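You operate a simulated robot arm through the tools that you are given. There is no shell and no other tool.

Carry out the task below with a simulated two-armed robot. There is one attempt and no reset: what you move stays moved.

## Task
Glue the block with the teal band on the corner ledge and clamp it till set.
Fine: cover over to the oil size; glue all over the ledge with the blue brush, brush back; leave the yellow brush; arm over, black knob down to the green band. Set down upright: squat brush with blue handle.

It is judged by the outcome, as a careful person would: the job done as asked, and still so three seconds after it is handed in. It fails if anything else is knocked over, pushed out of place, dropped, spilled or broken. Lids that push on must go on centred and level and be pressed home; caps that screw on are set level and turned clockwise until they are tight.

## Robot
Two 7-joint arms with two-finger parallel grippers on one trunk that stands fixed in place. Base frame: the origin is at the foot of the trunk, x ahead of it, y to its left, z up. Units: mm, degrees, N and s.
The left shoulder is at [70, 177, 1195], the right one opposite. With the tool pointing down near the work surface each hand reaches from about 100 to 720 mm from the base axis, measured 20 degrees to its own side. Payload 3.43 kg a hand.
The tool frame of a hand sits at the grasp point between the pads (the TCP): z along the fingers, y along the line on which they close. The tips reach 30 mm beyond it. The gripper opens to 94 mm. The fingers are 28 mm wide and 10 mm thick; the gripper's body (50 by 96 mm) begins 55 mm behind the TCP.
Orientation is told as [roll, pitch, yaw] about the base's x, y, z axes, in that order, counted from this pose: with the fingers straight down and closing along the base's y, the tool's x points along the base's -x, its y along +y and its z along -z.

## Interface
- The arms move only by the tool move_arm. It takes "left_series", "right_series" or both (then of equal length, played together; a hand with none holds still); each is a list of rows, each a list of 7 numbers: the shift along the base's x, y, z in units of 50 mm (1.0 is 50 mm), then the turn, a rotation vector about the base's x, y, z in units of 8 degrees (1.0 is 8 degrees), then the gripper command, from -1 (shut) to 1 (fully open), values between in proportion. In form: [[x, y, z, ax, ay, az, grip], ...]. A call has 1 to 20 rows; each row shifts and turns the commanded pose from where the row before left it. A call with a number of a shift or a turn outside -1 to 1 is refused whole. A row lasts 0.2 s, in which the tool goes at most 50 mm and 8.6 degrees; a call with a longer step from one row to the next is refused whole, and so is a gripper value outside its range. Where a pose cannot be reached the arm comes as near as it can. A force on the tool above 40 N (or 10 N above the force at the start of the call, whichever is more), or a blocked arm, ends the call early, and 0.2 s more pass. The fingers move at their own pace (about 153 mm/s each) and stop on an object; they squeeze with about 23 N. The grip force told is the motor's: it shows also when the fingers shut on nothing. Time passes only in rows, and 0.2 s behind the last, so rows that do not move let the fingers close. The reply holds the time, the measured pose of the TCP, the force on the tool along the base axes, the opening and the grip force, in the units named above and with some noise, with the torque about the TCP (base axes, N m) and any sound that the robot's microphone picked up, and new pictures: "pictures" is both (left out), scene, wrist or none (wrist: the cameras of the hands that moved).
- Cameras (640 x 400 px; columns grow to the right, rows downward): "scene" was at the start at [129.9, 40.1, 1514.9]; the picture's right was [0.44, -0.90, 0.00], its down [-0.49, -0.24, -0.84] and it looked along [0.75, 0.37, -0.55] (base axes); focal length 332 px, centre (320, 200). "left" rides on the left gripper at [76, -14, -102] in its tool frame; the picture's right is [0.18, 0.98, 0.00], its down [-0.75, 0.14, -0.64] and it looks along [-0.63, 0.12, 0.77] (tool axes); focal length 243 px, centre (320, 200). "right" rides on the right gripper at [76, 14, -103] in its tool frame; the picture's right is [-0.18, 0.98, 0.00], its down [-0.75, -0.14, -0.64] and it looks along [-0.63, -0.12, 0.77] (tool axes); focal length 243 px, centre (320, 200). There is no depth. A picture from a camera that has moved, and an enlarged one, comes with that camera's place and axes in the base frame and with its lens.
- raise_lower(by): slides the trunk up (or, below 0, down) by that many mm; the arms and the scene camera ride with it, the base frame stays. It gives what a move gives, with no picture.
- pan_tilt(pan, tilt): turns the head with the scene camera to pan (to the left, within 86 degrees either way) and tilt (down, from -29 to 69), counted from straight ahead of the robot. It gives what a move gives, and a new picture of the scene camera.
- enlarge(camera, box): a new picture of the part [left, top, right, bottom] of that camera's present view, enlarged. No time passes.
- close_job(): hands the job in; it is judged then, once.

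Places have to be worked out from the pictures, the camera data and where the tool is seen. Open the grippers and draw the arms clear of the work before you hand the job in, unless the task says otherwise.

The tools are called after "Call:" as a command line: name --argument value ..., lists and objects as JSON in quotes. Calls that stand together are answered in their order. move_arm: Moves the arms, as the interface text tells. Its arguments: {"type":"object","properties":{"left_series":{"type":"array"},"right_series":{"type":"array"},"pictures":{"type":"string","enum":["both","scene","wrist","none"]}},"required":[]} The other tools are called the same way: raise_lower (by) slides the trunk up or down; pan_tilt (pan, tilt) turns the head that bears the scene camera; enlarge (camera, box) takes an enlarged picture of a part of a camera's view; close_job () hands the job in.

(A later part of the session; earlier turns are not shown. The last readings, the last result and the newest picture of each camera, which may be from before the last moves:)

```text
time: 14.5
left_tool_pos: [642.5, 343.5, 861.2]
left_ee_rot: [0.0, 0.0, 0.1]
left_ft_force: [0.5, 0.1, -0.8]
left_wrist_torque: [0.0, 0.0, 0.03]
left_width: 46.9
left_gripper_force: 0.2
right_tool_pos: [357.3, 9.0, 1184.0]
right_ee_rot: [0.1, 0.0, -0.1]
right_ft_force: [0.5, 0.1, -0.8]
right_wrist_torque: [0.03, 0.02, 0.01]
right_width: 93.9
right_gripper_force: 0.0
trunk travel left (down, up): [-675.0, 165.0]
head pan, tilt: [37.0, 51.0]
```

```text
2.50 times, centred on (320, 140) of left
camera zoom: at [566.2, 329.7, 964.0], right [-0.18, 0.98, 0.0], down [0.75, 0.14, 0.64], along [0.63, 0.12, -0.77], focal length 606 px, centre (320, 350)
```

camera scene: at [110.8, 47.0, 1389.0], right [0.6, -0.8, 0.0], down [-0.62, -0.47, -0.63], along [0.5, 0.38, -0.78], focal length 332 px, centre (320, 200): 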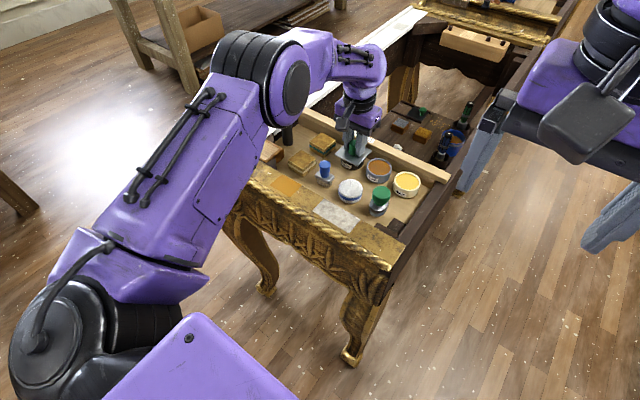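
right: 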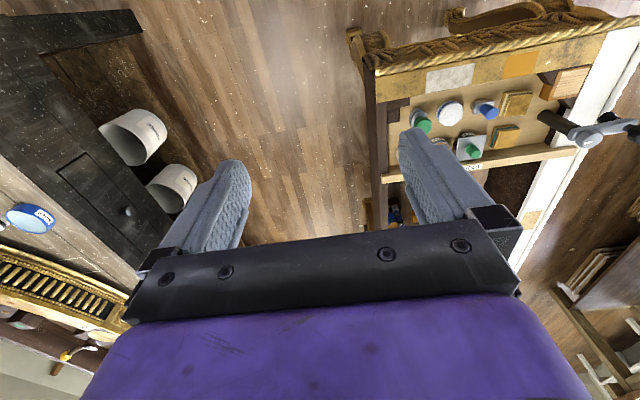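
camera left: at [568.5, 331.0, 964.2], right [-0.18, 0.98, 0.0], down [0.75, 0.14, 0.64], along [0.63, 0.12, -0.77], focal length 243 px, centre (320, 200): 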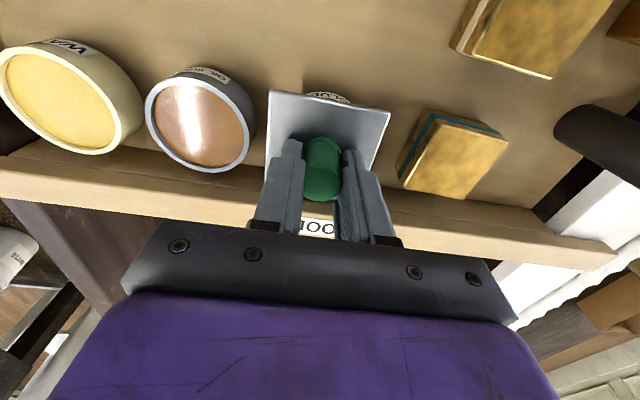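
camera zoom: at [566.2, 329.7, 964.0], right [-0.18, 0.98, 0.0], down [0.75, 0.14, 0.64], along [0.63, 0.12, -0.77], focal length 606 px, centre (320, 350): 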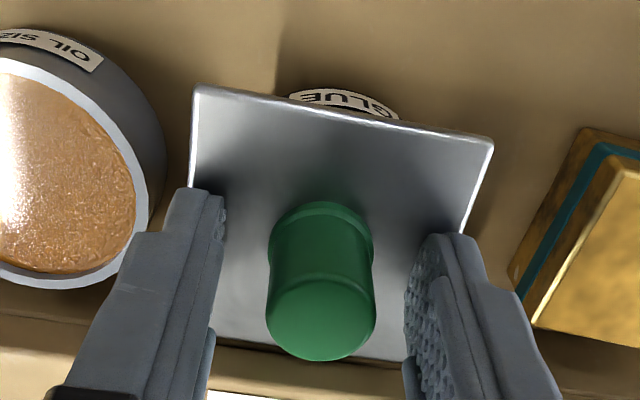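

Now the knob is well centred between the fingers. I close and pull up in 1 mm steps.

Call:
move_arm --left_series '[[0, 0, 0, 0, 0, 0, -1], [0, 0, 0, 0, 0, 0, -1], [0, 0, 0, 0, 0, 0, -1], [0, 0, 0.04, 0, 0, 0, -1], [0, 0, 0.04, 0, 0, 0, -1], [0, 0, 0.03, 0, 0, 0, -1], [0, 0, 0.02, 0, 0, 0, -1], [0, 0, 0, 0, 0, 0, -1]]' --pictures "none"

Call:
enlarge --camera "scene" --box '[320, 120, 380, 170]'

```text
time: 16.3
left_tool_pos: [643.6, 345.0, 862.7]
left_ee_rot: [-0.1, 0.5, 0.0]
left_ft_force: [-6.7, -2.8, -32.8]
left_wrist_torque: [0.39, 0.21, 0.02]
left_width: 23.5
left_gripper_force: 45.8
right_tool_pos: [362.1, 11.2, 1182.9]
right_ee_rot: [-0.1, 0.2, -0.1]
right_ft_force: [0.8, -0.1, 0.5]
right_wrist_torque: [0.0, 0.0, 0.01]
right_width: 94.0
right_gripper_force: 0.1
trunk travel left (down, up): [-675.0, 165.0]
head pan, tilt: [37.0, 51.0]
```

```text
8.00 times, centred on (350, 145) of scene
camera zoom: at [114.7, 49.3, 1388.4], right [0.6, -0.8, 0.0], down [-0.62, -0.47, -0.63], along [0.5, 0.38, -0.78], focal length 2654 px, centre (80, 640)
```

zoom: 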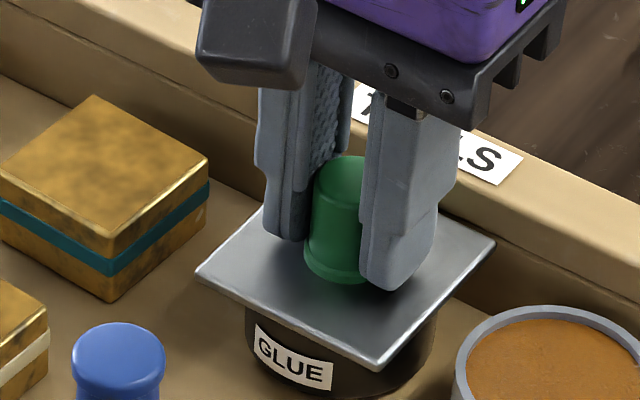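

Still stuck at 33 N. I add a gentle rocking (roll about x, both ways) under the pull to work it loose.

Call:
move_arm --left_series '[[0, 0, 0, 0.3, 0, 0, -1], [0, 0, 0, 0.3, 0, 0, -1], [0, 0, 0, -0.3, 0, 0, -1], [0, 0, 0, -0.3, 0, 0, -1], [0, 0, 0, -0.3, 0, 0, -1], [0, 0, 0, -0.3, 0, 0, -1], [0, 0, 0, 0.3, 0, 0, -1], [0, 0, 0, 0.3, 0, 0, -1], [0, 0, 0, 0, 0, 0, -1]]' --pictures "none"

Call:
enlarge --camera "scene" --box '[320, 120, 380, 170]'

```text
time: 18.3
left_tool_pos: [643.2, 343.4, 866.5]
left_ee_rot: [0.1, -0.1, 0.0]
left_ft_force: [-6.7, -0.1, -13.4]
left_wrist_torque: [0.49, 0.36, 0.05]
left_width: 22.6
left_gripper_force: 45.5
right_tool_pos: [360.3, 10.0, 1183.8]
right_ee_rot: [0.0, 0.0, -0.1]
right_ft_force: [-0.4, -0.2, 0.4]
right_wrist_torque: [-0.04, -0.01, 0.03]
right_width: 94.0
right_gripper_force: 0.0
trunk travel left (down, up): [-675.0, 165.0]
head pan, tilt: [37.0, 51.0]
```

```text
8.00 times, centred on (350, 145) of scene
camera zoom: at [111.8, 47.9, 1388.9], right [0.6, -0.8, 0.0], down [-0.62, -0.47, -0.63], along [0.5, 0.38, -0.78], focal length 2654 px, centre (80, 640)
```

zoom: 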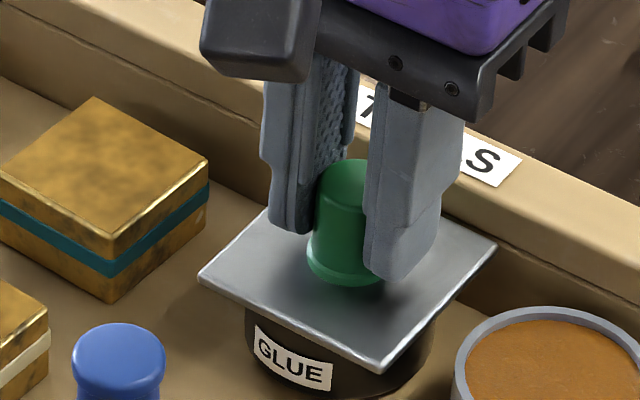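

The lid is still home and the fingers slipped up a little. I let go and take a very close look at the lid and pot for how it is held.

Call:
move_arm --left_series '[[0, 0, 0, 0, 0, 0, 0.3], [0, 0, 0.5, 0, 0, 0, 0.3], [0, 0, 0.7, 0, 0, 0, 0.3], [0, 0, 0, 0, 0, 0, 0.3]]' --pictures "none"

Call:
enlarge --camera "scene" --box '[330, 135, 376, 170]'

Call:
enlarge --camera "left" --box '[270, 60, 380, 160]'

```text
time: 19.3
left_tool_pos: [642.4, 344.1, 928.7]
left_ee_rot: [0.0, 0.0, 0.0]
left_ft_force: [-0.4, 0.0, 0.0]
left_wrist_torque: [-0.02, 0.06, 0.03]
left_width: 61.1
left_gripper_force: 0.1
right_tool_pos: [359.0, 9.5, 1183.6]
right_ee_rot: [0.0, 0.1, 0.0]
right_ft_force: [0.1, 0.0, 1.0]
right_wrist_torque: [0.0, -0.02, -0.03]
right_width: 94.0
right_gripper_force: 0.3
trunk travel left (down, up): [-675.0, 165.0]
head pan, tilt: [37.0, 51.0]
```

```text
11.43 times, centred on (353, 152) of scene
camera zoom: at [111.5, 47.3, 1388.9], right [0.6, -0.8, 0.0], down [-0.62, -0.47, -0.63], along [0.5, 0.38, -0.78], focal length 3791 px, centre (-57, 743)
```

zoom: 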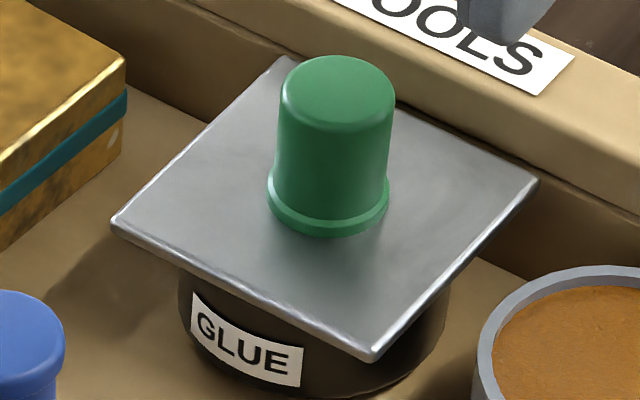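

```text
4.00 times, centred on (325, 110) of left
camera zoom: at [565.9, 329.2, 1031.8], right [-0.18, 0.98, 0.0], down [0.75, 0.14, 0.64], along [0.63, 0.12, -0.77], focal length 970 px, centre (300, 560)
```

zoom: 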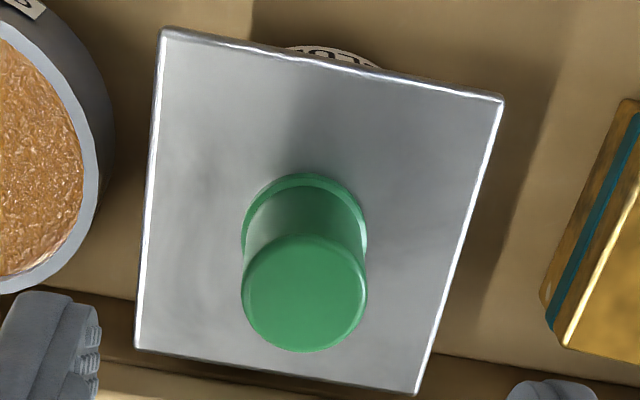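

The lid is a flat plate with a plain knob (23 mm), so I take it as a push-fit. I regrip as low as possible and raise the pull gradually beyond 33 N.

Call:
move_arm --left_series '[[0, 0, -0.5, 0, 0, 0, 0.0], [0, 0, -0.5, 0, 0, 0, 0.0], [0, 0, -0.34, 0, 0, 0, 0.0], [0, 0, -0.02, 0, 0, 0, 0.0], [0, 0, 0, 0, 0, 0, -1], [0, 0, 0, 0, 0, 0, -1], [0, 0, 0, 0, 0, 0, -1]]' --pictures "none"

Call:
move_arm --left_series '[[0, 0, 0.05, 0, 0, 0, -1], [0, 0, 0.05, 0, 0, 0, -1], [0, 0, 0.03, 0, 0, 0, -1], [0, 0, 0.03, 0, 0, 0, -1]]' --pictures "none"

Call:
move_arm --left_series '[[0, 0, 0.03, 0, 0, 0, -1], [0, 0, 0.03, 0, 0, 0, -1]]' --pictures "none"

```text
time: 20.9
left_tool_pos: [641.1, 343.9, 859.9]
left_ee_rot: [0.0, -0.2, 0.1]
left_ft_force: [2.3, -0.3, 12.6]
left_wrist_torque: [-0.42, -0.24, 0.05]
left_width: 23.0
left_gripper_force: 45.2
right_tool_pos: [356.7, 8.7, 1184.9]
right_ee_rot: [0.1, 0.0, 0.1]
right_ft_force: [-0.3, -0.7, 0.0]
right_wrist_torque: [0.0, 0.02, 0.0]
right_width: 94.1
right_gripper_force: 0.1
trunk travel left (down, up): [-675.0, 165.0]
head pan, tilt: [37.0, 51.0]
```

```text
time: 21.9
left_tool_pos: [642.3, 344.8, 861.6]
left_ee_rot: [-0.1, 0.6, 0.0]
left_ft_force: [-8.9, -3.1, -31.8]
left_wrist_torque: [0.45, 0.07, -0.02]
left_width: 23.3
left_gripper_force: 44.9
right_tool_pos: [361.1, 11.2, 1183.9]
right_ee_rot: [-0.2, 0.1, 0.0]
right_ft_force: [0.7, 0.0, -0.7]
right_wrist_torque: [-0.03, -0.01, 0.01]
right_width: 94.1
right_gripper_force: 0.0
trunk travel left (down, up): [-675.0, 165.0]
head pan, tilt: [37.0, 51.0]
```

```text
time: 22.5
left_tool_pos: [643.6, 345.8, 864.6]
left_ee_rot: [-0.1, 0.5, 0.0]
left_ft_force: [-8.1, -0.2, -31.2]
left_wrist_torque: [0.59, 0.29, 0.02]
left_width: 22.9
left_gripper_force: 45.0
right_tool_pos: [362.5, 9.8, 1183.3]
right_ee_rot: [-0.2, 0.3, 0.0]
right_ft_force: [0.1, -0.8, -0.1]
right_wrist_torque: [0.01, 0.03, -0.01]
right_width: 93.9
right_gripper_force: 0.1
trunk travel left (down, up): [-675.0, 165.0]
head pan, tilt: [37.0, 51.0]
```

The friction limit of the grip is about 33 N, so a straight pull won't do. I relax the pull, regrip low and try a pure counterclockwise twist without any pull, in case it unscrews.

Call:
move_arm --left_series '[[0, 0, -0.1, 0, 0, 0, 0.0], [0, 0, -0.1, 0, 0, 0, 0.0], [-0.02, 0, -0.01, 0, 0, 0, 0.0], [0, 0, 0, 0, 0, 0, -1], [0, 0, 0, 0, 0, 0, -1], [0, 0, 0, 0, 0, 0, -1]]' --pictures "none"

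Call:
move_arm --left_series '[[0, 0, 0, 0, 0, 0.5, -1], [0, 0, 0, 0, 0, 0.5, -1], [0, 0, 0, 0, 0, 0.5, -1], [0, 0, 0, 0, 0, 0.5, -1], [0, 0, 0, 0, 0, 0.5, -1], [0, 0, 0, 0, 0, 0.5, -1]]' --pictures "none"

Call:
enlarge --camera "scene" --box '[320, 120, 380, 170]'

```text
time: 23.9
left_tool_pos: [642.3, 343.6, 859.2]
left_ee_rot: [0.1, -0.2, 0.2]
left_ft_force: [3.5, -0.5, 5.5]
left_wrist_torque: [-0.42, -0.2, 0.02]
left_width: 23.2
left_gripper_force: 45.4
right_tool_pos: [358.5, 9.1, 1183.8]
right_ee_rot: [0.0, 0.0, 0.0]
right_ft_force: [-0.7, -0.3, 0.1]
right_wrist_torque: [0.02, 0.02, 0.01]
right_width: 94.0
right_gripper_force: 0.0
trunk travel left (down, up): [-675.0, 165.0]
head pan, tilt: [37.0, 51.0]
```

```text
time: 25.3
left_tool_pos: [642.2, 342.6, 860.6]
left_ee_rot: [0.0, 0.0, 24.2]
left_ft_force: [5.0, 0.7, 3.9]
left_wrist_torque: [-0.15, -0.09, -0.53]
left_width: 23.3
left_gripper_force: 45.3
right_tool_pos: [359.5, 9.4, 1184.2]
right_ee_rot: [0.0, 0.1, -0.1]
right_ft_force: [0.2, -0.3, 0.4]
right_wrist_torque: [-0.01, 0.03, 0.02]
right_width: 94.2
right_gripper_force: 0.1
trunk travel left (down, up): [-675.0, 165.0]
head pan, tilt: [37.0, 51.0]
```

```text
8.00 times, centred on (350, 145) of scene
camera zoom: at [111.0, 46.6, 1389.0], right [0.6, -0.8, 0.0], down [-0.62, -0.47, -0.63], along [0.5, 0.38, -0.78], focal length 2654 px, centre (80, 640)
```

zoom: 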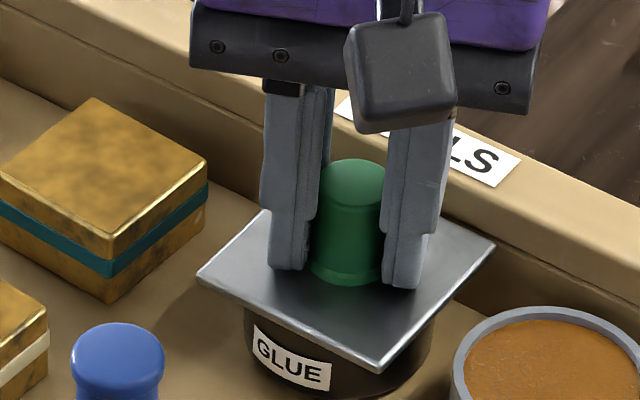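

A twist of 0.53 N·m didn't turn it either. I go back square, regrip, and combine a moderate pull with a sideways push along the closing axis, to tip the lid off its rim.

Call:
move_arm --left_series '[[0, 0, 0, 0, 0, 0, 0.0], [0, 0, 0, 0, 0, -1, 0.0], [0, 0, 0, 0, 0, -1, 0.0], [0, 0, 0, 0, 0, -1, 0.0], [0, 0.02, 0, 0, 0, 0, 0.0], [0, 0, 0, 0, 0, 0, -1], [0, 0, 0, 0, 0, 0, -1], [0, 0, 0, 0, 0, 0, -1]]' --pictures "none"

Call:
move_arm --left_series '[[0, 0, 0.03, 0, 0, 0, -1], [0, 0, 0.03, 0, 0, 0, -1], [0, 0.06, 0, 0, 0, 0, -1], [0, 0.06, 0, 0, 0, 0, -1], [0, 0.06, 0, 0, 0, 0, -1]]' --pictures "none"

Call:
enlarge --camera "scene" --box '[320, 120, 380, 170]'

```text
time: 27.1
left_tool_pos: [639.8, 343.5, 859.8]
left_ee_rot: [0.0, -0.1, 0.0]
left_ft_force: [0.1, 0.7, 3.6]
left_wrist_torque: [-0.19, 0.15, -0.07]
left_width: 23.3
left_gripper_force: 44.7
right_tool_pos: [357.9, 9.3, 1184.3]
right_ee_rot: [0.0, 0.0, 0.0]
right_ft_force: [-0.3, 0.2, -0.7]
right_wrist_torque: [0.0, 0.01, 0.01]
right_width: 94.1
right_gripper_force: 0.0
trunk travel left (down, up): [-675.0, 165.0]
head pan, tilt: [37.0, 51.0]
```

```text
time: 28.4
left_tool_pos: [640.6, 345.4, 859.2]
left_ee_rot: [-0.7, 0.4, -0.2]
left_ft_force: [6.9, -20.3, -3.6]
left_wrist_torque: [0.44, 0.38, -0.01]
left_width: 23.2
left_gripper_force: 45.2
right_tool_pos: [360.8, 6.9, 1184.1]
right_ee_rot: [0.1, 0.1, 0.2]
right_ft_force: [1.5, 0.1, 0.1]
right_wrist_torque: [0.0, -0.04, 0.0]
right_width: 94.1
right_gripper_force: 0.0
trunk travel left (down, up): [-675.0, 165.0]
head pan, tilt: [37.0, 51.0]
stopped in row 5 (left hand): the force on the tool passed its limit at 41 N (the readings are from after the stop); the commanded pose is now the measured one
```

```text
8.00 times, centred on (350, 145) of scene
camera zoom: at [112.8, 43.8, 1389.3], right [0.6, -0.8, 0.0], down [-0.62, -0.47, -0.63], along [0.5, 0.38, -0.78], focal length 2654 px, centre (80, 640)
```

zoom: 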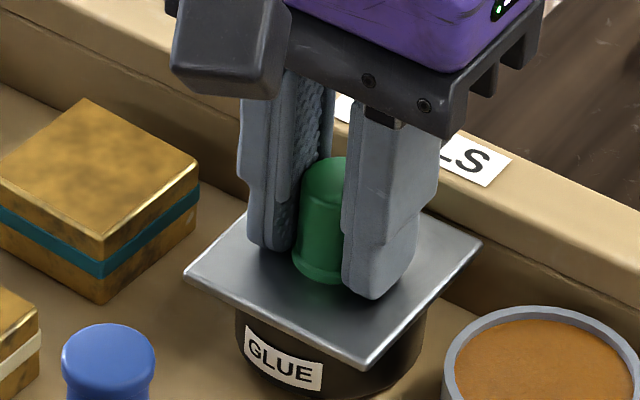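

Even 41 N sideways doesn't budge it, so something must be latching the cover. I release, back off and look at the pot from other sides with the wrist camera.

Call:
move_arm --left_series '[[0, 0, 0, 0, 0, 0, 0.2], [0, 0, 0.5, 0, 0, 0, 0.2], [0, 0, 0.8, 0, 0, 0, 0.6], [-0.4, 0, 0.8, 0, 0, 1, 1], [-0.4, 0, 0, 0, 0, 1, 1], [-0.4, -0.4, 0, 0, 0, 1, 1], [-0.2, -0.4, 0, 0, 0, 1, 1], [0, -0.4, 0, 0, 0, 1, 1], [0, 0, 0, 0, 0, 1, 1]]' --pictures "wrist"

```text
time: 30.4
left_tool_pos: [568.0, 289.7, 964.3]
left_ee_rot: [-0.4, 0.4, 48.1]
left_ft_force: [0.6, 0.6, -0.2]
left_wrist_torque: [0.02, -0.01, -0.02]
left_width: 93.9
left_gripper_force: 0.1
right_tool_pos: [359.3, 9.9, 1184.7]
right_ee_rot: [0.1, 0.0, 0.1]
right_ft_force: [-0.5, -0.2, 0.1]
right_wrist_torque: [-0.02, -0.02, 0.0]
right_width: 94.2
right_gripper_force: 0.1
trunk travel left (down, up): [-675.0, 165.0]
head pan, tilt: [37.0, 51.0]
camera left: at [527.8, 224.3, 1069.1], right [-0.85, 0.52, 0.0], down [0.4, 0.66, 0.64], along [0.33, 0.54, -0.77], focal length 243 px, centre (320, 200)
```

left: 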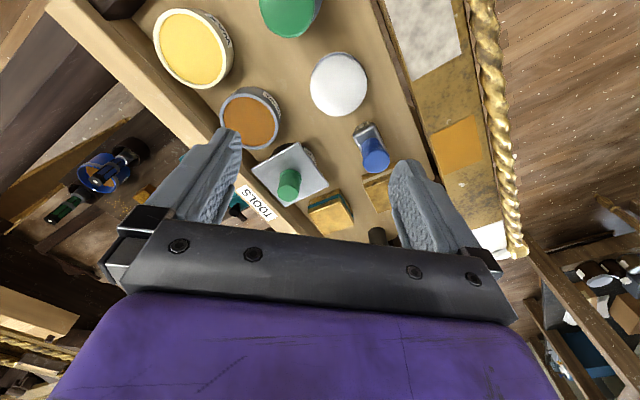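

From this side no latch is visible yet; I enlarge the lid in this view before choosing a lower viewpoint.

Call:
enlarge --camera "left" --box '[240, 120, 360, 220]'

Call:
enlarge --camera "scene" --box '[320, 130, 400, 190]'

```text
4.00 times, centred on (300, 170) of left
camera zoom: at [527.8, 224.3, 1069.1], right [-0.85, 0.52, 0.0], down [0.4, 0.66, 0.64], along [0.33, 0.54, -0.77], focal length 970 px, centre (400, 320)
```

zoom: 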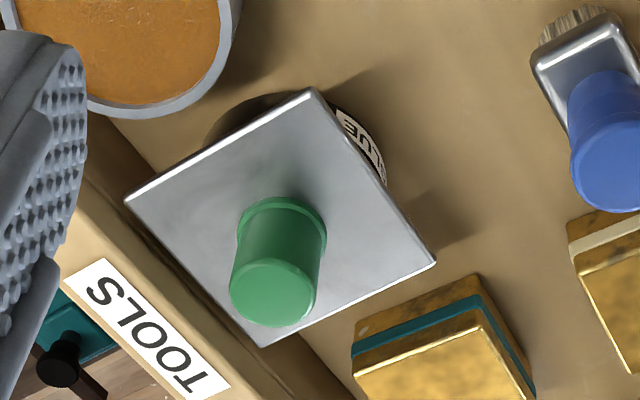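

```text
6.67 times, centred on (360, 160) of scene
camera zoom: at [110.3, 46.9, 1389.0], right [0.6, -0.8, 0.0], down [-0.62, -0.47, -0.63], along [0.5, 0.38, -0.78], focal length 2212 px, centre (53, 467)
```

zoom: 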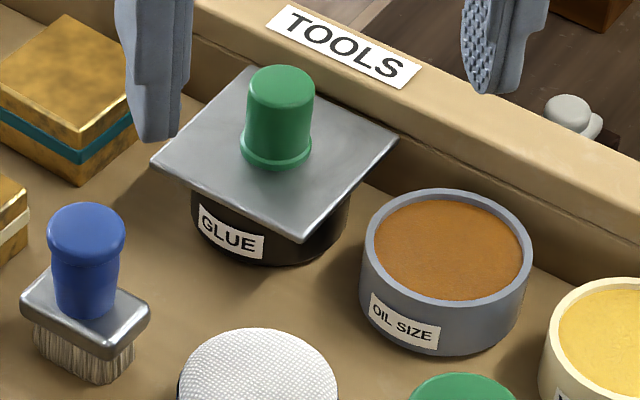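

No latch is visible on the near or right sides. I'll try turning the cover with more leverage: closed fingers beside the plate's near-left corner, pushing it sideways. First I go above that spot.

Call:
move_arm --left_series '[[0.1, 0.3, 0, 0, 0, -1, 0.5], [0.1, 0.3, 0, 0, 0, -1, -1], [0.1, 0.4, 0, 0, 0, -1, -1], [0.1, 0.4, -0.2, 0, 0, -1, -1], [0.1, 0.4, -0.2, 0, 0, -1, -1], [0.18, 0.23, -0.2, 0, 0, -1, -1], [0, 0, 0, 0, 0, 0, -1]]' --pictures "both"

Call:
enlarge --camera "left" --box '[200, 40, 440, 220]'

```text
time: 32.0
left_tool_pos: [603.2, 392.1, 935.8]
left_ee_rot: [-0.3, 0.3, -0.1]
left_ft_force: [-0.4, 0.3, 1.4]
left_wrist_torque: [-0.04, 0.02, -0.03]
left_width: 0.2
left_gripper_force: 22.3
right_tool_pos: [357.2, 9.4, 1186.4]
right_ee_rot: [0.0, 0.1, 0.1]
right_ft_force: [-0.2, 0.0, -0.5]
right_wrist_torque: [0.01, 0.03, -0.01]
right_width: 93.9
right_gripper_force: 0.0
trunk travel left (down, up): [-675.0, 165.0]
head pan, tilt: [37.0, 51.0]
camera scene: at [110.3, 46.3, 1389.1], right [0.6, -0.8, 0.0], down [-0.62, -0.47, -0.63], along [0.5, 0.38, -0.78], focal length 332 px, centre (320, 200)
camera left: at [527.2, 378.6, 1039.8], right [-0.18, 0.98, 0.0], down [0.76, 0.14, 0.64], along [0.63, 0.11, -0.77], focal length 243 px, centre (320, 200)
```

scene: 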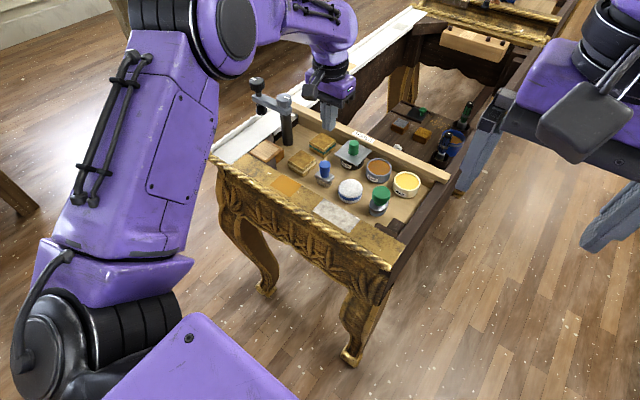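
left: 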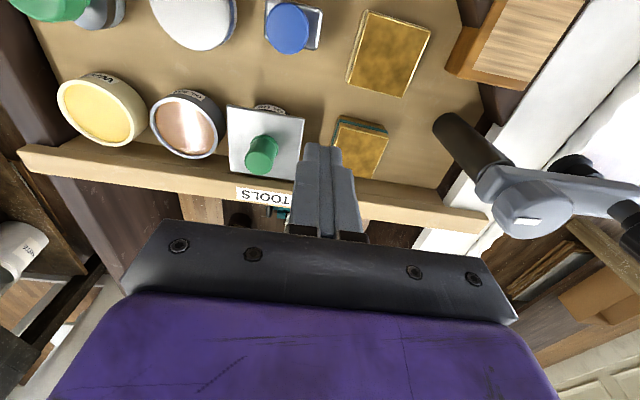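

```text
2.22 times, centred on (320, 130) of left
camera zoom: at [527.2, 378.6, 1039.8], right [-0.18, 0.98, 0.0], down [0.76, 0.14, 0.64], along [0.63, 0.11, -0.77], focal length 539 px, centre (320, 356)
```

zoom: 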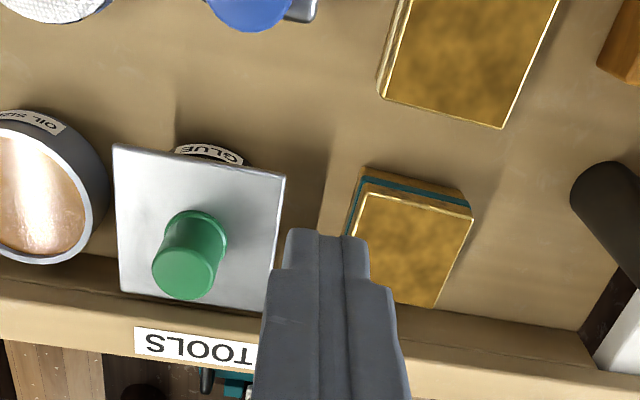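

The gap beside the teal block is tight; the near-right corner of the plate is freer. I move above (588, 309) and then down in front of the plate's near face.

Call:
move_arm --left_series '[[-0.1, -0.55, 0, 0, 0, 0, -1], [-0.1, -0.55, 0, 0, 0, 0, -1], [-0.1, -0.56, 0, 0, 0, 0, -1], [0, 0, -0.5, 0, 0, 0, -1], [0, 0, 0, 0, 0, 0, -1]]' --pictures "none"

Call:
enlarge --camera "left" --box '[200, 40, 440, 220]'

Call:
enlarge --camera "scene" --box '[310, 120, 400, 190]'

```text
time: 33.2
left_tool_pos: [585.5, 309.6, 909.6]
left_ee_rot: [-0.2, 0.3, 0.0]
left_ft_force: [-0.6, -0.6, -0.2]
left_wrist_torque: [-0.01, 0.03, -0.02]
left_width: 0.0
left_gripper_force: 23.2
right_tool_pos: [358.4, 10.4, 1184.2]
right_ee_rot: [0.0, 0.1, 0.1]
right_ft_force: [-0.4, -0.1, -0.1]
right_wrist_torque: [0.02, 0.01, 0.02]
right_width: 93.9
right_gripper_force: 0.0
trunk travel left (down, up): [-675.0, 165.0]
head pan, tilt: [37.0, 51.0]
```

```text
2.22 times, centred on (320, 130) of left
camera zoom: at [509.6, 296.5, 1014.2], right [-0.18, 0.98, -0.01], down [0.76, 0.15, 0.64], along [0.63, 0.11, -0.77], focal length 539 px, centre (320, 356)
```

zoom: 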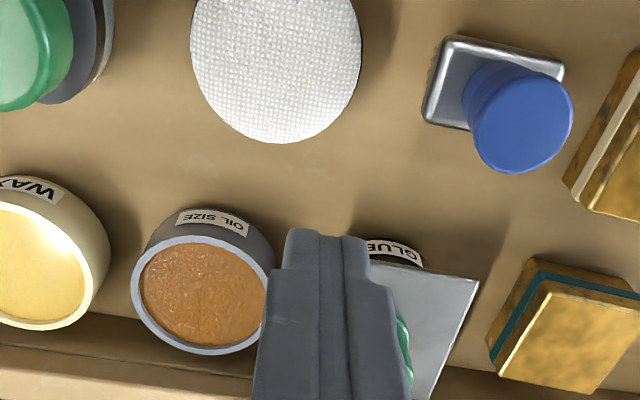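

```text
5.71 times, centred on (355, 155) of scene
camera zoom: at [110.2, 46.6, 1389.1], right [0.6, -0.8, 0.0], down [-0.62, -0.47, -0.63], along [0.5, 0.38, -0.78], focal length 1896 px, centre (120, 457)
```

zoom: 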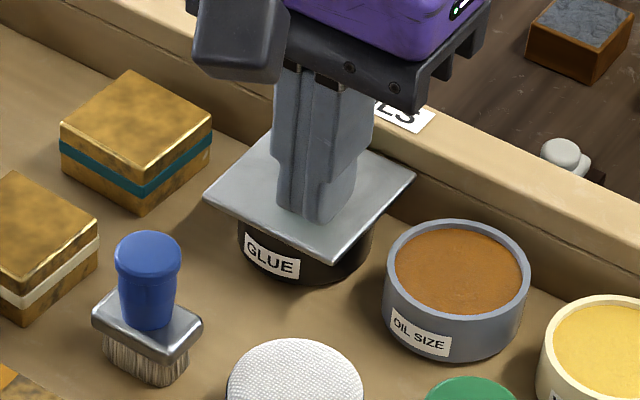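

Clear space below. I descend to z≈845 in front of the plate's near face and push forward at the right-hand end.

Call:
move_arm --left_series '[[0, 0, -0.5, 0, 0, 0, -1], [0, 0, -0.5, 0, 0, 0, -1], [0, 0, -0.28, 0, 0, 0, -1], [0, 0, 0, 0, 0, 0, -1]]' --pictures "none"

Call:
enlarge --camera "scene" --box '[310, 120, 400, 190]'

Call:
move_arm --left_series '[[0.1, 0, 0, 0, 0, 0, -1], [0.1, 0, 0, 0, 0, 0, -1], [0.1, 0, 0, 0, 0, 0, -1], [0.1, 0, 0, 0, 0, 0, -1]]' --pictures "none"

Call:
enlarge --camera "scene" --box '[310, 120, 400, 190]'

```text
time: 34.2
left_tool_pos: [586.3, 308.2, 845.3]
left_ee_rot: [-0.4, 0.3, -0.1]
left_ft_force: [-0.2, -0.5, -1.5]
left_wrist_torque: [0.01, 0.02, -0.01]
left_width: 0.1
left_gripper_force: 23.0
right_tool_pos: [358.8, 10.1, 1185.4]
right_ee_rot: [0.1, 0.1, 0.1]
right_ft_force: [-0.2, -0.3, -0.1]
right_wrist_torque: [-0.01, 0.01, -0.03]
right_width: 94.2
right_gripper_force: 0.1
trunk travel left (down, up): [-675.0, 165.0]
head pan, tilt: [37.0, 51.0]
```

```text
5.71 times, centred on (355, 155) of scene
camera zoom: at [110.6, 46.7, 1389.0], right [0.6, -0.8, 0.0], down [-0.62, -0.47, -0.63], along [0.5, 0.38, -0.78], focal length 1896 px, centre (120, 457)
```

zoom: 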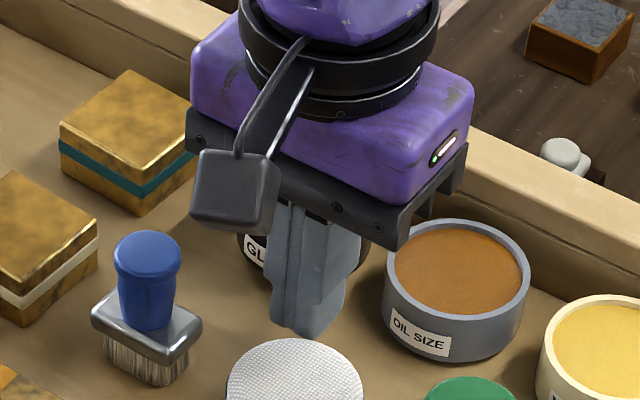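

```text
time: 35.3
left_tool_pos: [598.0, 310.2, 844.4]
left_ee_rot: [-0.3, 1.6, -0.3]
left_ft_force: [-29.7, 0.4, 9.3]
left_wrist_torque: [-0.08, 0.31, 0.07]
left_width: 0.0
left_gripper_force: 23.1
right_tool_pos: [353.6, 8.0, 1186.9]
right_ee_rot: [0.1, -0.2, 0.0]
right_ft_force: [-0.8, 0.6, 0.3]
right_wrist_torque: [-0.01, 0.05, 0.0]
right_width: 94.1
right_gripper_force: 0.1
trunk travel left (down, up): [-675.0, 165.0]
head pan, tilt: [37.0, 51.0]
stopped in row 4 (left hand): the force on the tool passed its limit at 42 N (the readings are from after the stop); the commanded pose is now the measured one
```

```text
5.71 times, centred on (355, 155) of scene
camera zoom: at [104.0, 46.2, 1389.9], right [0.6, -0.8, 0.0], down [-0.62, -0.47, -0.63], along [0.51, 0.38, -0.77], focal length 1896 px, centre (120, 457)
```

zoom: 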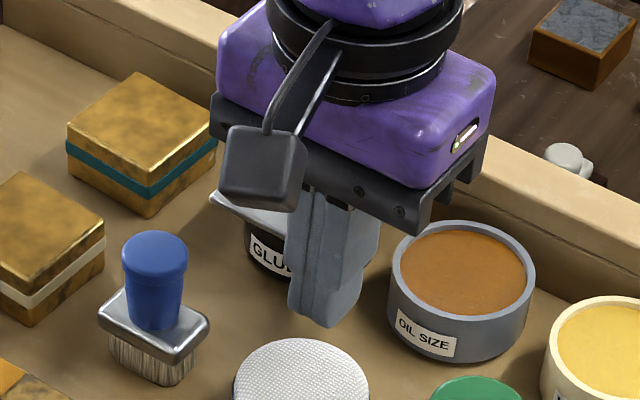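

42 N on the corner doesn't turn it. I back away and go look at the left and far sides of the pot with the wrist camera turned the other way.

Call:
move_arm --left_series '[[-0.2, 0, 0, 0, 0, 0, -1], [0, 0, 0.6, 0, 0, 0, -1], [0, 0, 0.9, 0, 0, 0, 0], [0.2, 0.3, 0.3, 0, 0, -1, 1], [0.2, 0.3, 0.3, 0, 0, -1, 1], [0.3, 0.3, 0, 0, 0, -1, 1], [0.2, 0.3, 0, 0, 0, -1, 1], [0.2, 0.3, 0, 0, 0, -1, 1], [0.2, 0.3, 0, 0, 0, -1, 1], [0, 0.3, 0, 0, 0, -1, 1], [0, 0.3, 0, 0, 0, -1, 1], [0, 0, 0, 0, 0, -1, 1], [0, 0, 0, 0, 0, -1, 1], [0, 0, 0, 0, 0, -1, 1]]' --pictures "both"

Call:
enlarge --camera "left" --box '[200, 40, 440, 220]'

```text
time: 38.3
left_tool_pos: [659.0, 429.2, 947.8]
left_ee_rot: [-0.4, 1.3, -88.4]
left_ft_force: [-0.5, 0.1, -0.1]
left_wrist_torque: [0.0, -0.02, -0.02]
left_width: 94.0
left_gripper_force: 0.1
right_tool_pos: [359.9, 9.3, 1185.8]
right_ee_rot: [0.0, 0.0, -0.1]
right_ft_force: [0.0, -0.1, -0.7]
right_wrist_torque: [0.0, 0.0, -0.02]
right_width: 94.1
right_gripper_force: 0.1
trunk travel left (down, up): [-675.0, 165.0]
head pan, tilt: [37.0, 51.0]
camera scene: at [110.8, 46.9, 1389.0], right [0.6, -0.8, 0.0], down [-0.62, -0.47, -0.63], along [0.5, 0.38, -0.78], focal length 332 px, centre (320, 200)
camera left: at [641.8, 503.4, 1052.3], right [0.98, 0.21, 0.0], down [0.17, -0.76, 0.62], along [0.13, -0.61, -0.78], focal length 243 px, centre (320, 200)
```

scene: 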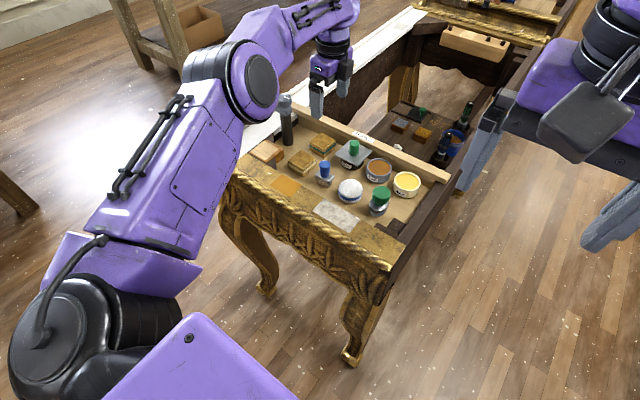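
left: 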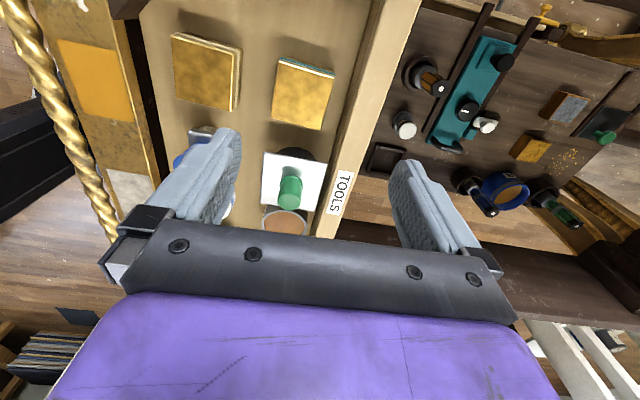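

```text
2.22 times, centred on (320, 130) of left
camera zoom: at [641.8, 503.4, 1052.3], right [0.98, 0.21, 0.0], down [0.17, -0.76, 0.62], along [0.13, -0.61, -0.78], focal length 539 px, centre (320, 356)
```

zoom: 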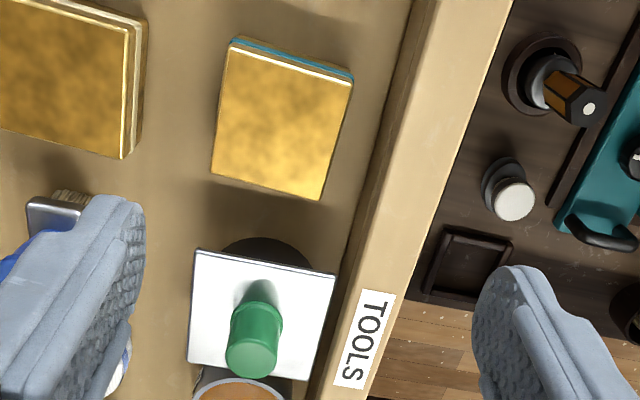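

I enlarge the lid and the lower tools shelf from this left-hand view.

Call:
enlarge --camera "left" --box '[250, 130, 360, 230]'

Call:
enlarge --camera "left" --box '[360, 20, 640, 220]'

Call:
enlarge --camera "right" --box '[340, 20, 640, 230]'

```text
4.00 times, centred on (305, 180) of left
camera zoom: at [641.8, 503.4, 1052.3], right [0.98, 0.21, 0.0], down [0.17, -0.76, 0.62], along [0.13, -0.61, -0.78], focal length 970 px, centre (380, 280)
```

zoom: 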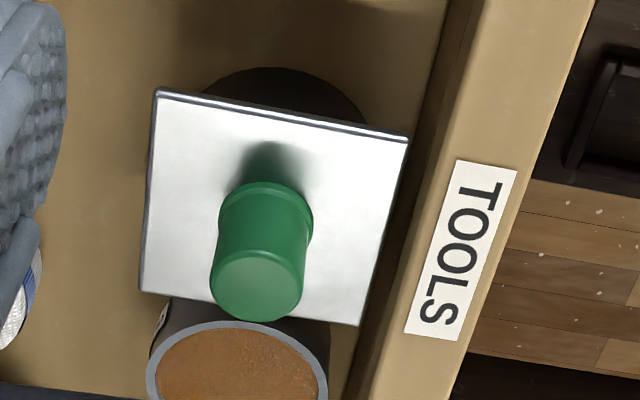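

```text
2.00 times, centred on (500, 120) of left
camera zoom: at [641.8, 503.4, 1052.3], right [0.98, 0.21, 0.0], down [0.17, -0.76, 0.62], along [0.13, -0.61, -0.78], focal length 485 px, centre (-40, 360)
```

zoom: 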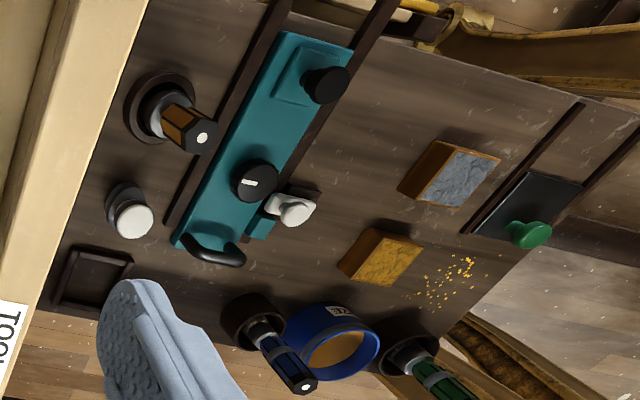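

```text
1.90 times, centred on (490, 125) of right
camera zoom: at [283.8, 23.7, 1286.6], right [0.18, 0.98, 0.0], down [0.75, -0.14, 0.64], along [0.63, -0.12, -0.77], focal length 462 px, centre (-4, 343)
```

zoom: 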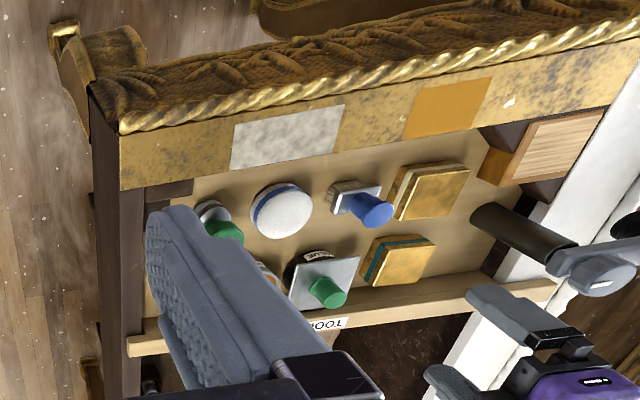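

The lid is a plain overhanging plate with no latch anywhere, so I judge it stuck fast; the best leverage is prying under its near-right corner with one finger below and one above. First I bring the hand back square and clear.

Call:
move_arm --left_series '[[-0.1, -0.1, 0.3, 0, 0, 1, 0.5], [-0.3, -0.2, 0.3, 0, 0, 1, 0.5], [-0.3, -0.2, 0.2, 0, 0, 1, 0.5], [-0.3, -0.2, 0.2, 0, 0, 1, 0.5], [-0.3, -0.2, 0, 0, 0, 1, 0.5], [-0.3, -0.2, 0, 0, 0, 1, 0.5], [-0.3, -0.2, 0, 0, 0, 1, 0.5], [-0.3, -0.2, 0, 0, 0, 1, 0], [-0.3, -0.2, 0, 0, 0, 1, 0], [-0.3, -0.2, 0, 0, 0, 1, 0], [-0.4, -0.2, 0, 0, 0, 1, -0.5], [0, 0, 0, 0, 0, 0, -0.5]]' --pictures "none"

```text
time: 40.9
left_tool_pos: [495.7, 324.9, 995.8]
left_ee_rot: [-0.4, 1.3, -0.1]
left_ft_force: [0.1, -0.5, 0.6]
left_wrist_torque: [-0.01, 0.03, 0.0]
left_width: 23.2
left_gripper_force: 0.1
right_tool_pos: [358.7, 10.0, 1184.0]
right_ee_rot: [0.0, 0.1, 0.0]
right_ft_force: [-0.2, 0.5, 0.3]
right_wrist_torque: [-0.02, 0.0, 0.02]
right_width: 94.2
right_gripper_force: 0.0
trunk travel left (down, up): [-675.0, 165.0]
head pan, tilt: [37.0, 51.0]
```

I now rotate the hand into the prying orientation (fingers pointing forward and 30° down, one above the other), staying well above the tray.

Call:
move_arm --left_series '[[0.04, -0.047, -0.07, 0.522, -0.4225, -0.7326, -0.5], [0.04, -0.047, -0.07, 0.522, -0.4225, -0.7326, -0.5], [0.04, -0.047, -0.07, 0.522, -0.4225, -0.7326, -0.5], [0.04, -0.047, -0.07, 0.522, -0.4225, -0.7326, -0.5], [0.04, -0.047, -0.07, 0.522, -0.4225, -0.7326, -0.5], [0.04, -0.047, -0.07, 0.522, -0.4225, -0.7326, -0.5], [0.04, -0.047, -0.07, 0.522, -0.4225, -0.7326, -0.5], [0.04, -0.047, -0.07, 0.522, -0.4225, -0.7326, -0.5], [0.04, -0.047, -0.07, 0.522, -0.4225, -0.7326, -0.5], [0.04, -0.047, -0.07, 0.522, -0.4225, -0.7326, -0.5], [0.04, -0.047, -0.07, 0.522, -0.4225, -0.7326, -0.5], [0.04, -0.047, -0.07, 0.522, -0.4225, -0.7326, -0.5], [0, 0, 0, 0, 0, 0, -0.5]]' --pictures "both"

```text
time: 43.7
left_tool_pos: [522.9, 295.3, 959.4]
left_ee_rot: [59.9, -1.6, -76.1]
left_ft_force: [-0.2, -0.6, -0.3]
left_wrist_torque: [0.0, 0.01, -0.01]
left_width: 23.5
left_gripper_force: 0.1
right_tool_pos: [358.2, 9.2, 1184.1]
right_ee_rot: [0.1, 0.0, 0.1]
right_ft_force: [0.3, -0.1, 0.4]
right_wrist_torque: [0.01, 0.0, -0.01]
right_width: 93.9
right_gripper_force: 0.1
trunk travel left (down, up): [-675.0, 165.0]
head pan, tilt: [37.0, 51.0]
camera scene: at [110.4, 46.3, 1389.0], right [0.6, -0.8, 0.0], down [-0.62, -0.47, -0.63], along [0.5, 0.38, -0.78], focal length 332 px, centre (320, 200)
camera left: at [411.1, 349.0, 997.8], right [0.43, 0.32, 0.84], down [-0.29, -0.84, 0.47], along [0.86, -0.45, -0.26], focal length 243 px, centre (320, 200)
```

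scene: 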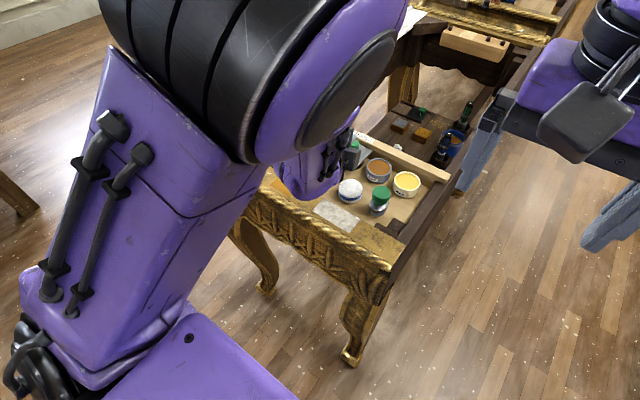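
left: 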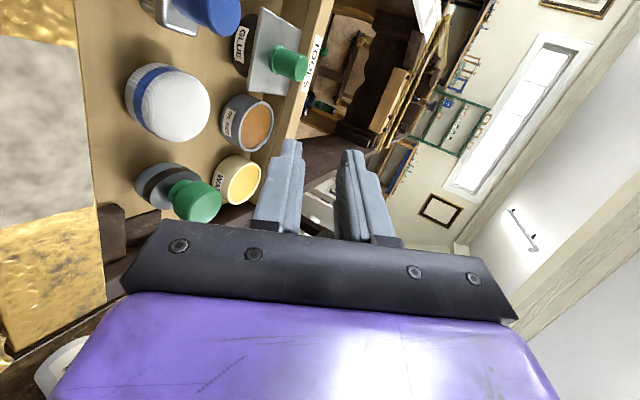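

The hand is oriented (image right is up). I enlarge the wrist view, which now shows the lid and the pot from a low side angle.

Call:
enlarge --camera "left" --box '[190, 0, 350, 110]'

```text
3.64 times, centred on (270, 55) of left
camera zoom: at [411.1, 349.0, 997.8], right [0.43, 0.32, 0.84], down [-0.29, -0.84, 0.47], along [0.86, -0.45, -0.26], focal length 882 px, centre (502, 727)
```

zoom: 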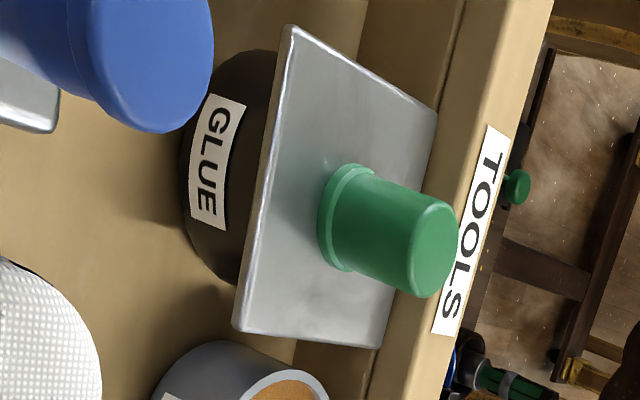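

Nothing latches the lid: it simply sits stuck on the pot. I steepen the fingers by 10° to clear the neighbouring objects and move to a pre-pose about 60 mm short of the plate's near-right corner.

Call:
move_arm --left_series '[[0.24, 0.014, -0.4, -0.1375, 0.61, 0, -0.5], [0.24, 0.014, -0.5, -0.1375, 0.61, 0, -0.5], [0.24, 0.014, -0.66, 0, 0, 0, -0.5], [0, 0, 0, 0, 0, 0, -0.5]]' --pictures "wrist"

Call:
enlarge --camera "left" --box '[190, 20, 400, 240]'

Call:
enlarge --camera "right" --box '[360, 60, 560, 200]'

```text
time: 44.7
left_tool_pos: [558.8, 300.9, 877.8]
left_ee_rot: [49.3, -0.6, -76.0]
left_ft_force: [-0.3, 0.1, -0.3]
left_wrist_torque: [-0.03, -0.02, 0.01]
left_width: 23.5
left_gripper_force: 0.0
right_tool_pos: [357.5, 9.9, 1184.9]
right_ee_rot: [0.1, 0.0, -0.1]
right_ft_force: [-0.7, 0.4, 0.6]
right_wrist_torque: [0.01, 0.02, -0.01]
right_width: 94.1
right_gripper_force: 0.1
trunk travel left (down, up): [-675.0, 165.0]
head pan, tilt: [37.0, 51.0]
camera left: at [454.4, 355.0, 934.4], right [0.58, 0.34, 0.74], down [-0.2, -0.82, 0.53], along [0.79, -0.46, -0.4], focal length 243 px, centre (320, 200)
```

left: 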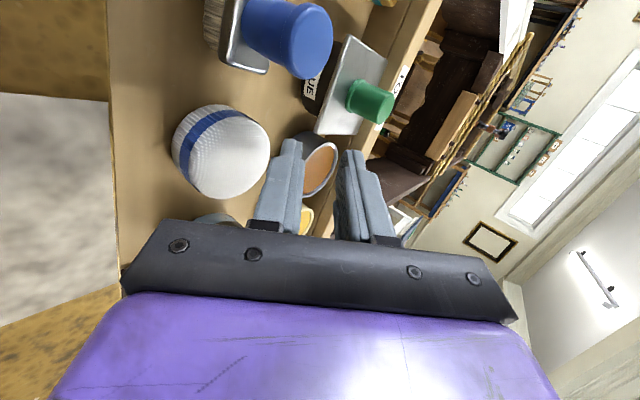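

```text
1.82 times, centred on (295, 130) of left
camera zoom: at [454.4, 355.0, 934.4], right [0.58, 0.34, 0.74], down [-0.2, -0.82, 0.53], along [0.79, -0.46, -0.4], focal length 441 px, centre (366, 327)
```

zoom: 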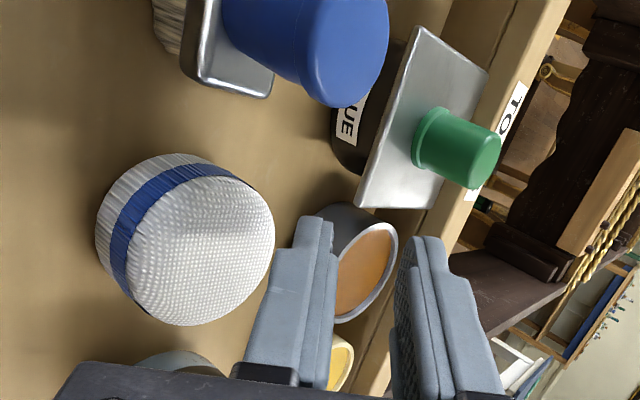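

```text
2.86 times, centred on (460, 130) of right
camera zoom: at [282.7, 23.1, 1286.9], right [0.18, 0.98, 0.0], down [0.75, -0.14, 0.64], along [0.63, -0.12, -0.77], focal length 693 px, centre (-80, 400)
```

zoom: 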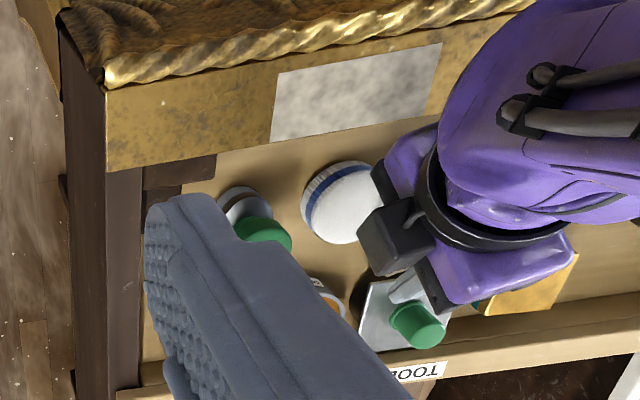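

The projected corner matches within 2 mm. I make the small offset and advance 42 mm along the finger direction, then look again before inserting.

Call:
move_arm --left_series '[[0, -0.11, 0.11, 0, 0, 0, -0.5], [0.206, 0.051, -0.183, 0, 0, 0, -0.5], [0.206, 0.051, -0.183, 0, 0, 0, -0.5], [0.206, 0.051, -0.183, 0, 0, 0, -0.5], [0, 0, 0, 0, 0, 0, -0.5]]' --pictures "none"

Call:
enlarge --camera "left" --box '[200, 60, 400, 220]'

Call:
enlarge --camera "right" --box '[400, 80, 560, 190]'

```text
time: 45.9
left_tool_pos: [586.7, 303.6, 853.9]
left_ee_rot: [49.2, 0.1, -76.2]
left_ft_force: [0.1, -0.7, -0.1]
left_wrist_torque: [0.01, 0.0, 0.04]
left_width: 23.6
left_gripper_force: 0.1
right_tool_pos: [357.9, 7.7, 1183.3]
right_ee_rot: [0.0, 0.0, 0.0]
right_ft_force: [0.2, -1.1, -0.1]
right_wrist_torque: [-0.01, 0.02, 0.02]
right_width: 94.0
right_gripper_force: 0.1
trunk travel left (down, up): [-675.0, 165.0]
head pan, tilt: [37.0, 51.0]
```

```text
2.50 times, centred on (300, 140) of left
camera zoom: at [483.2, 357.4, 911.7], right [0.58, 0.33, 0.75], down [-0.2, -0.83, 0.52], along [0.79, -0.45, -0.41], focal length 606 px, centre (370, 350)
```

zoom: 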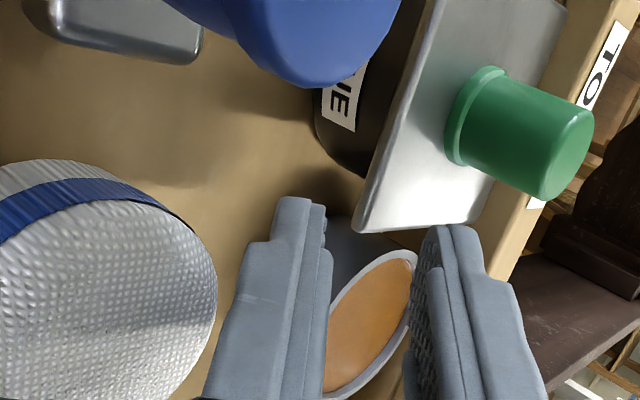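

```text
3.64 times, centred on (480, 135) of right
camera zoom: at [283.4, 23.4, 1286.7], right [0.18, 0.98, 0.0], down [0.75, -0.14, 0.64], along [0.63, -0.12, -0.77], focal length 882 px, centre (-262, 436)
```

zoom: 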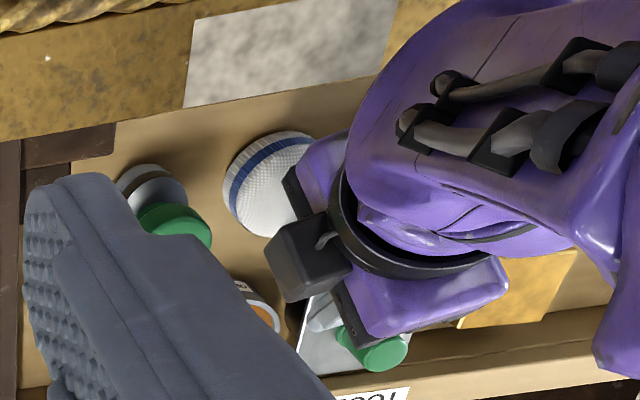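

The plate's corner sits centrally between the two fingertips' paths. I insert the remaining ~20 mm.

Call:
move_arm --left_series '[[0.12, 0.02, -0.08, 0, 0, 0, -0.5], [0.12, 0.02, -0.08, 0, 0, 0, -0.5], [0.11, 0.02, -0.06, 0, 0, 0, -0.5], [0, 0, 0, 0, 0, 0, -0.5]]' --pictures "none"

Call:
enlarge --camera "left" --box '[220, 80, 400, 220]'

Call:
enlarge --camera "right" --box '[400, 80, 560, 190]'

```text
time: 46.9
left_tool_pos: [605.3, 304.2, 842.1]
left_ee_rot: [49.7, 0.9, -77.0]
left_ft_force: [0.0, 0.3, -0.2]
left_wrist_torque: [-0.02, 0.0, 0.01]
left_width: 23.3
left_gripper_force: 0.0
right_tool_pos: [360.3, 9.0, 1184.9]
right_ee_rot: [0.0, 0.1, 0.0]
right_ft_force: [-0.2, 0.2, 0.3]
right_wrist_torque: [0.01, -0.05, -0.01]
right_width: 93.8
right_gripper_force: 0.1
trunk travel left (down, up): [-675.0, 165.0]
head pan, tilt: [37.0, 51.0]
```

```text
2.86 times, centred on (310, 150) of left
camera zoom: at [503.2, 358.5, 901.2], right [0.58, 0.31, 0.75], down [-0.22, -0.83, 0.51], along [0.78, -0.46, -0.42], focal length 693 px, centre (349, 343)
```

zoom: 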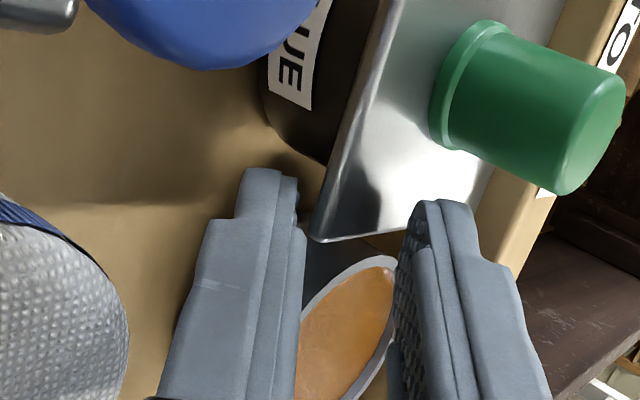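

```text
3.64 times, centred on (480, 135) of right
camera zoom: at [283.6, 23.4, 1286.7], right [0.18, 0.98, 0.0], down [0.75, -0.14, 0.64], along [0.63, -0.12, -0.77], focal length 882 px, centre (-262, 436)
```

zoom: 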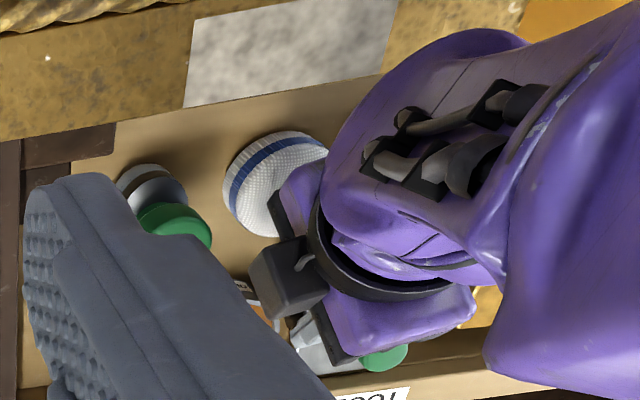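

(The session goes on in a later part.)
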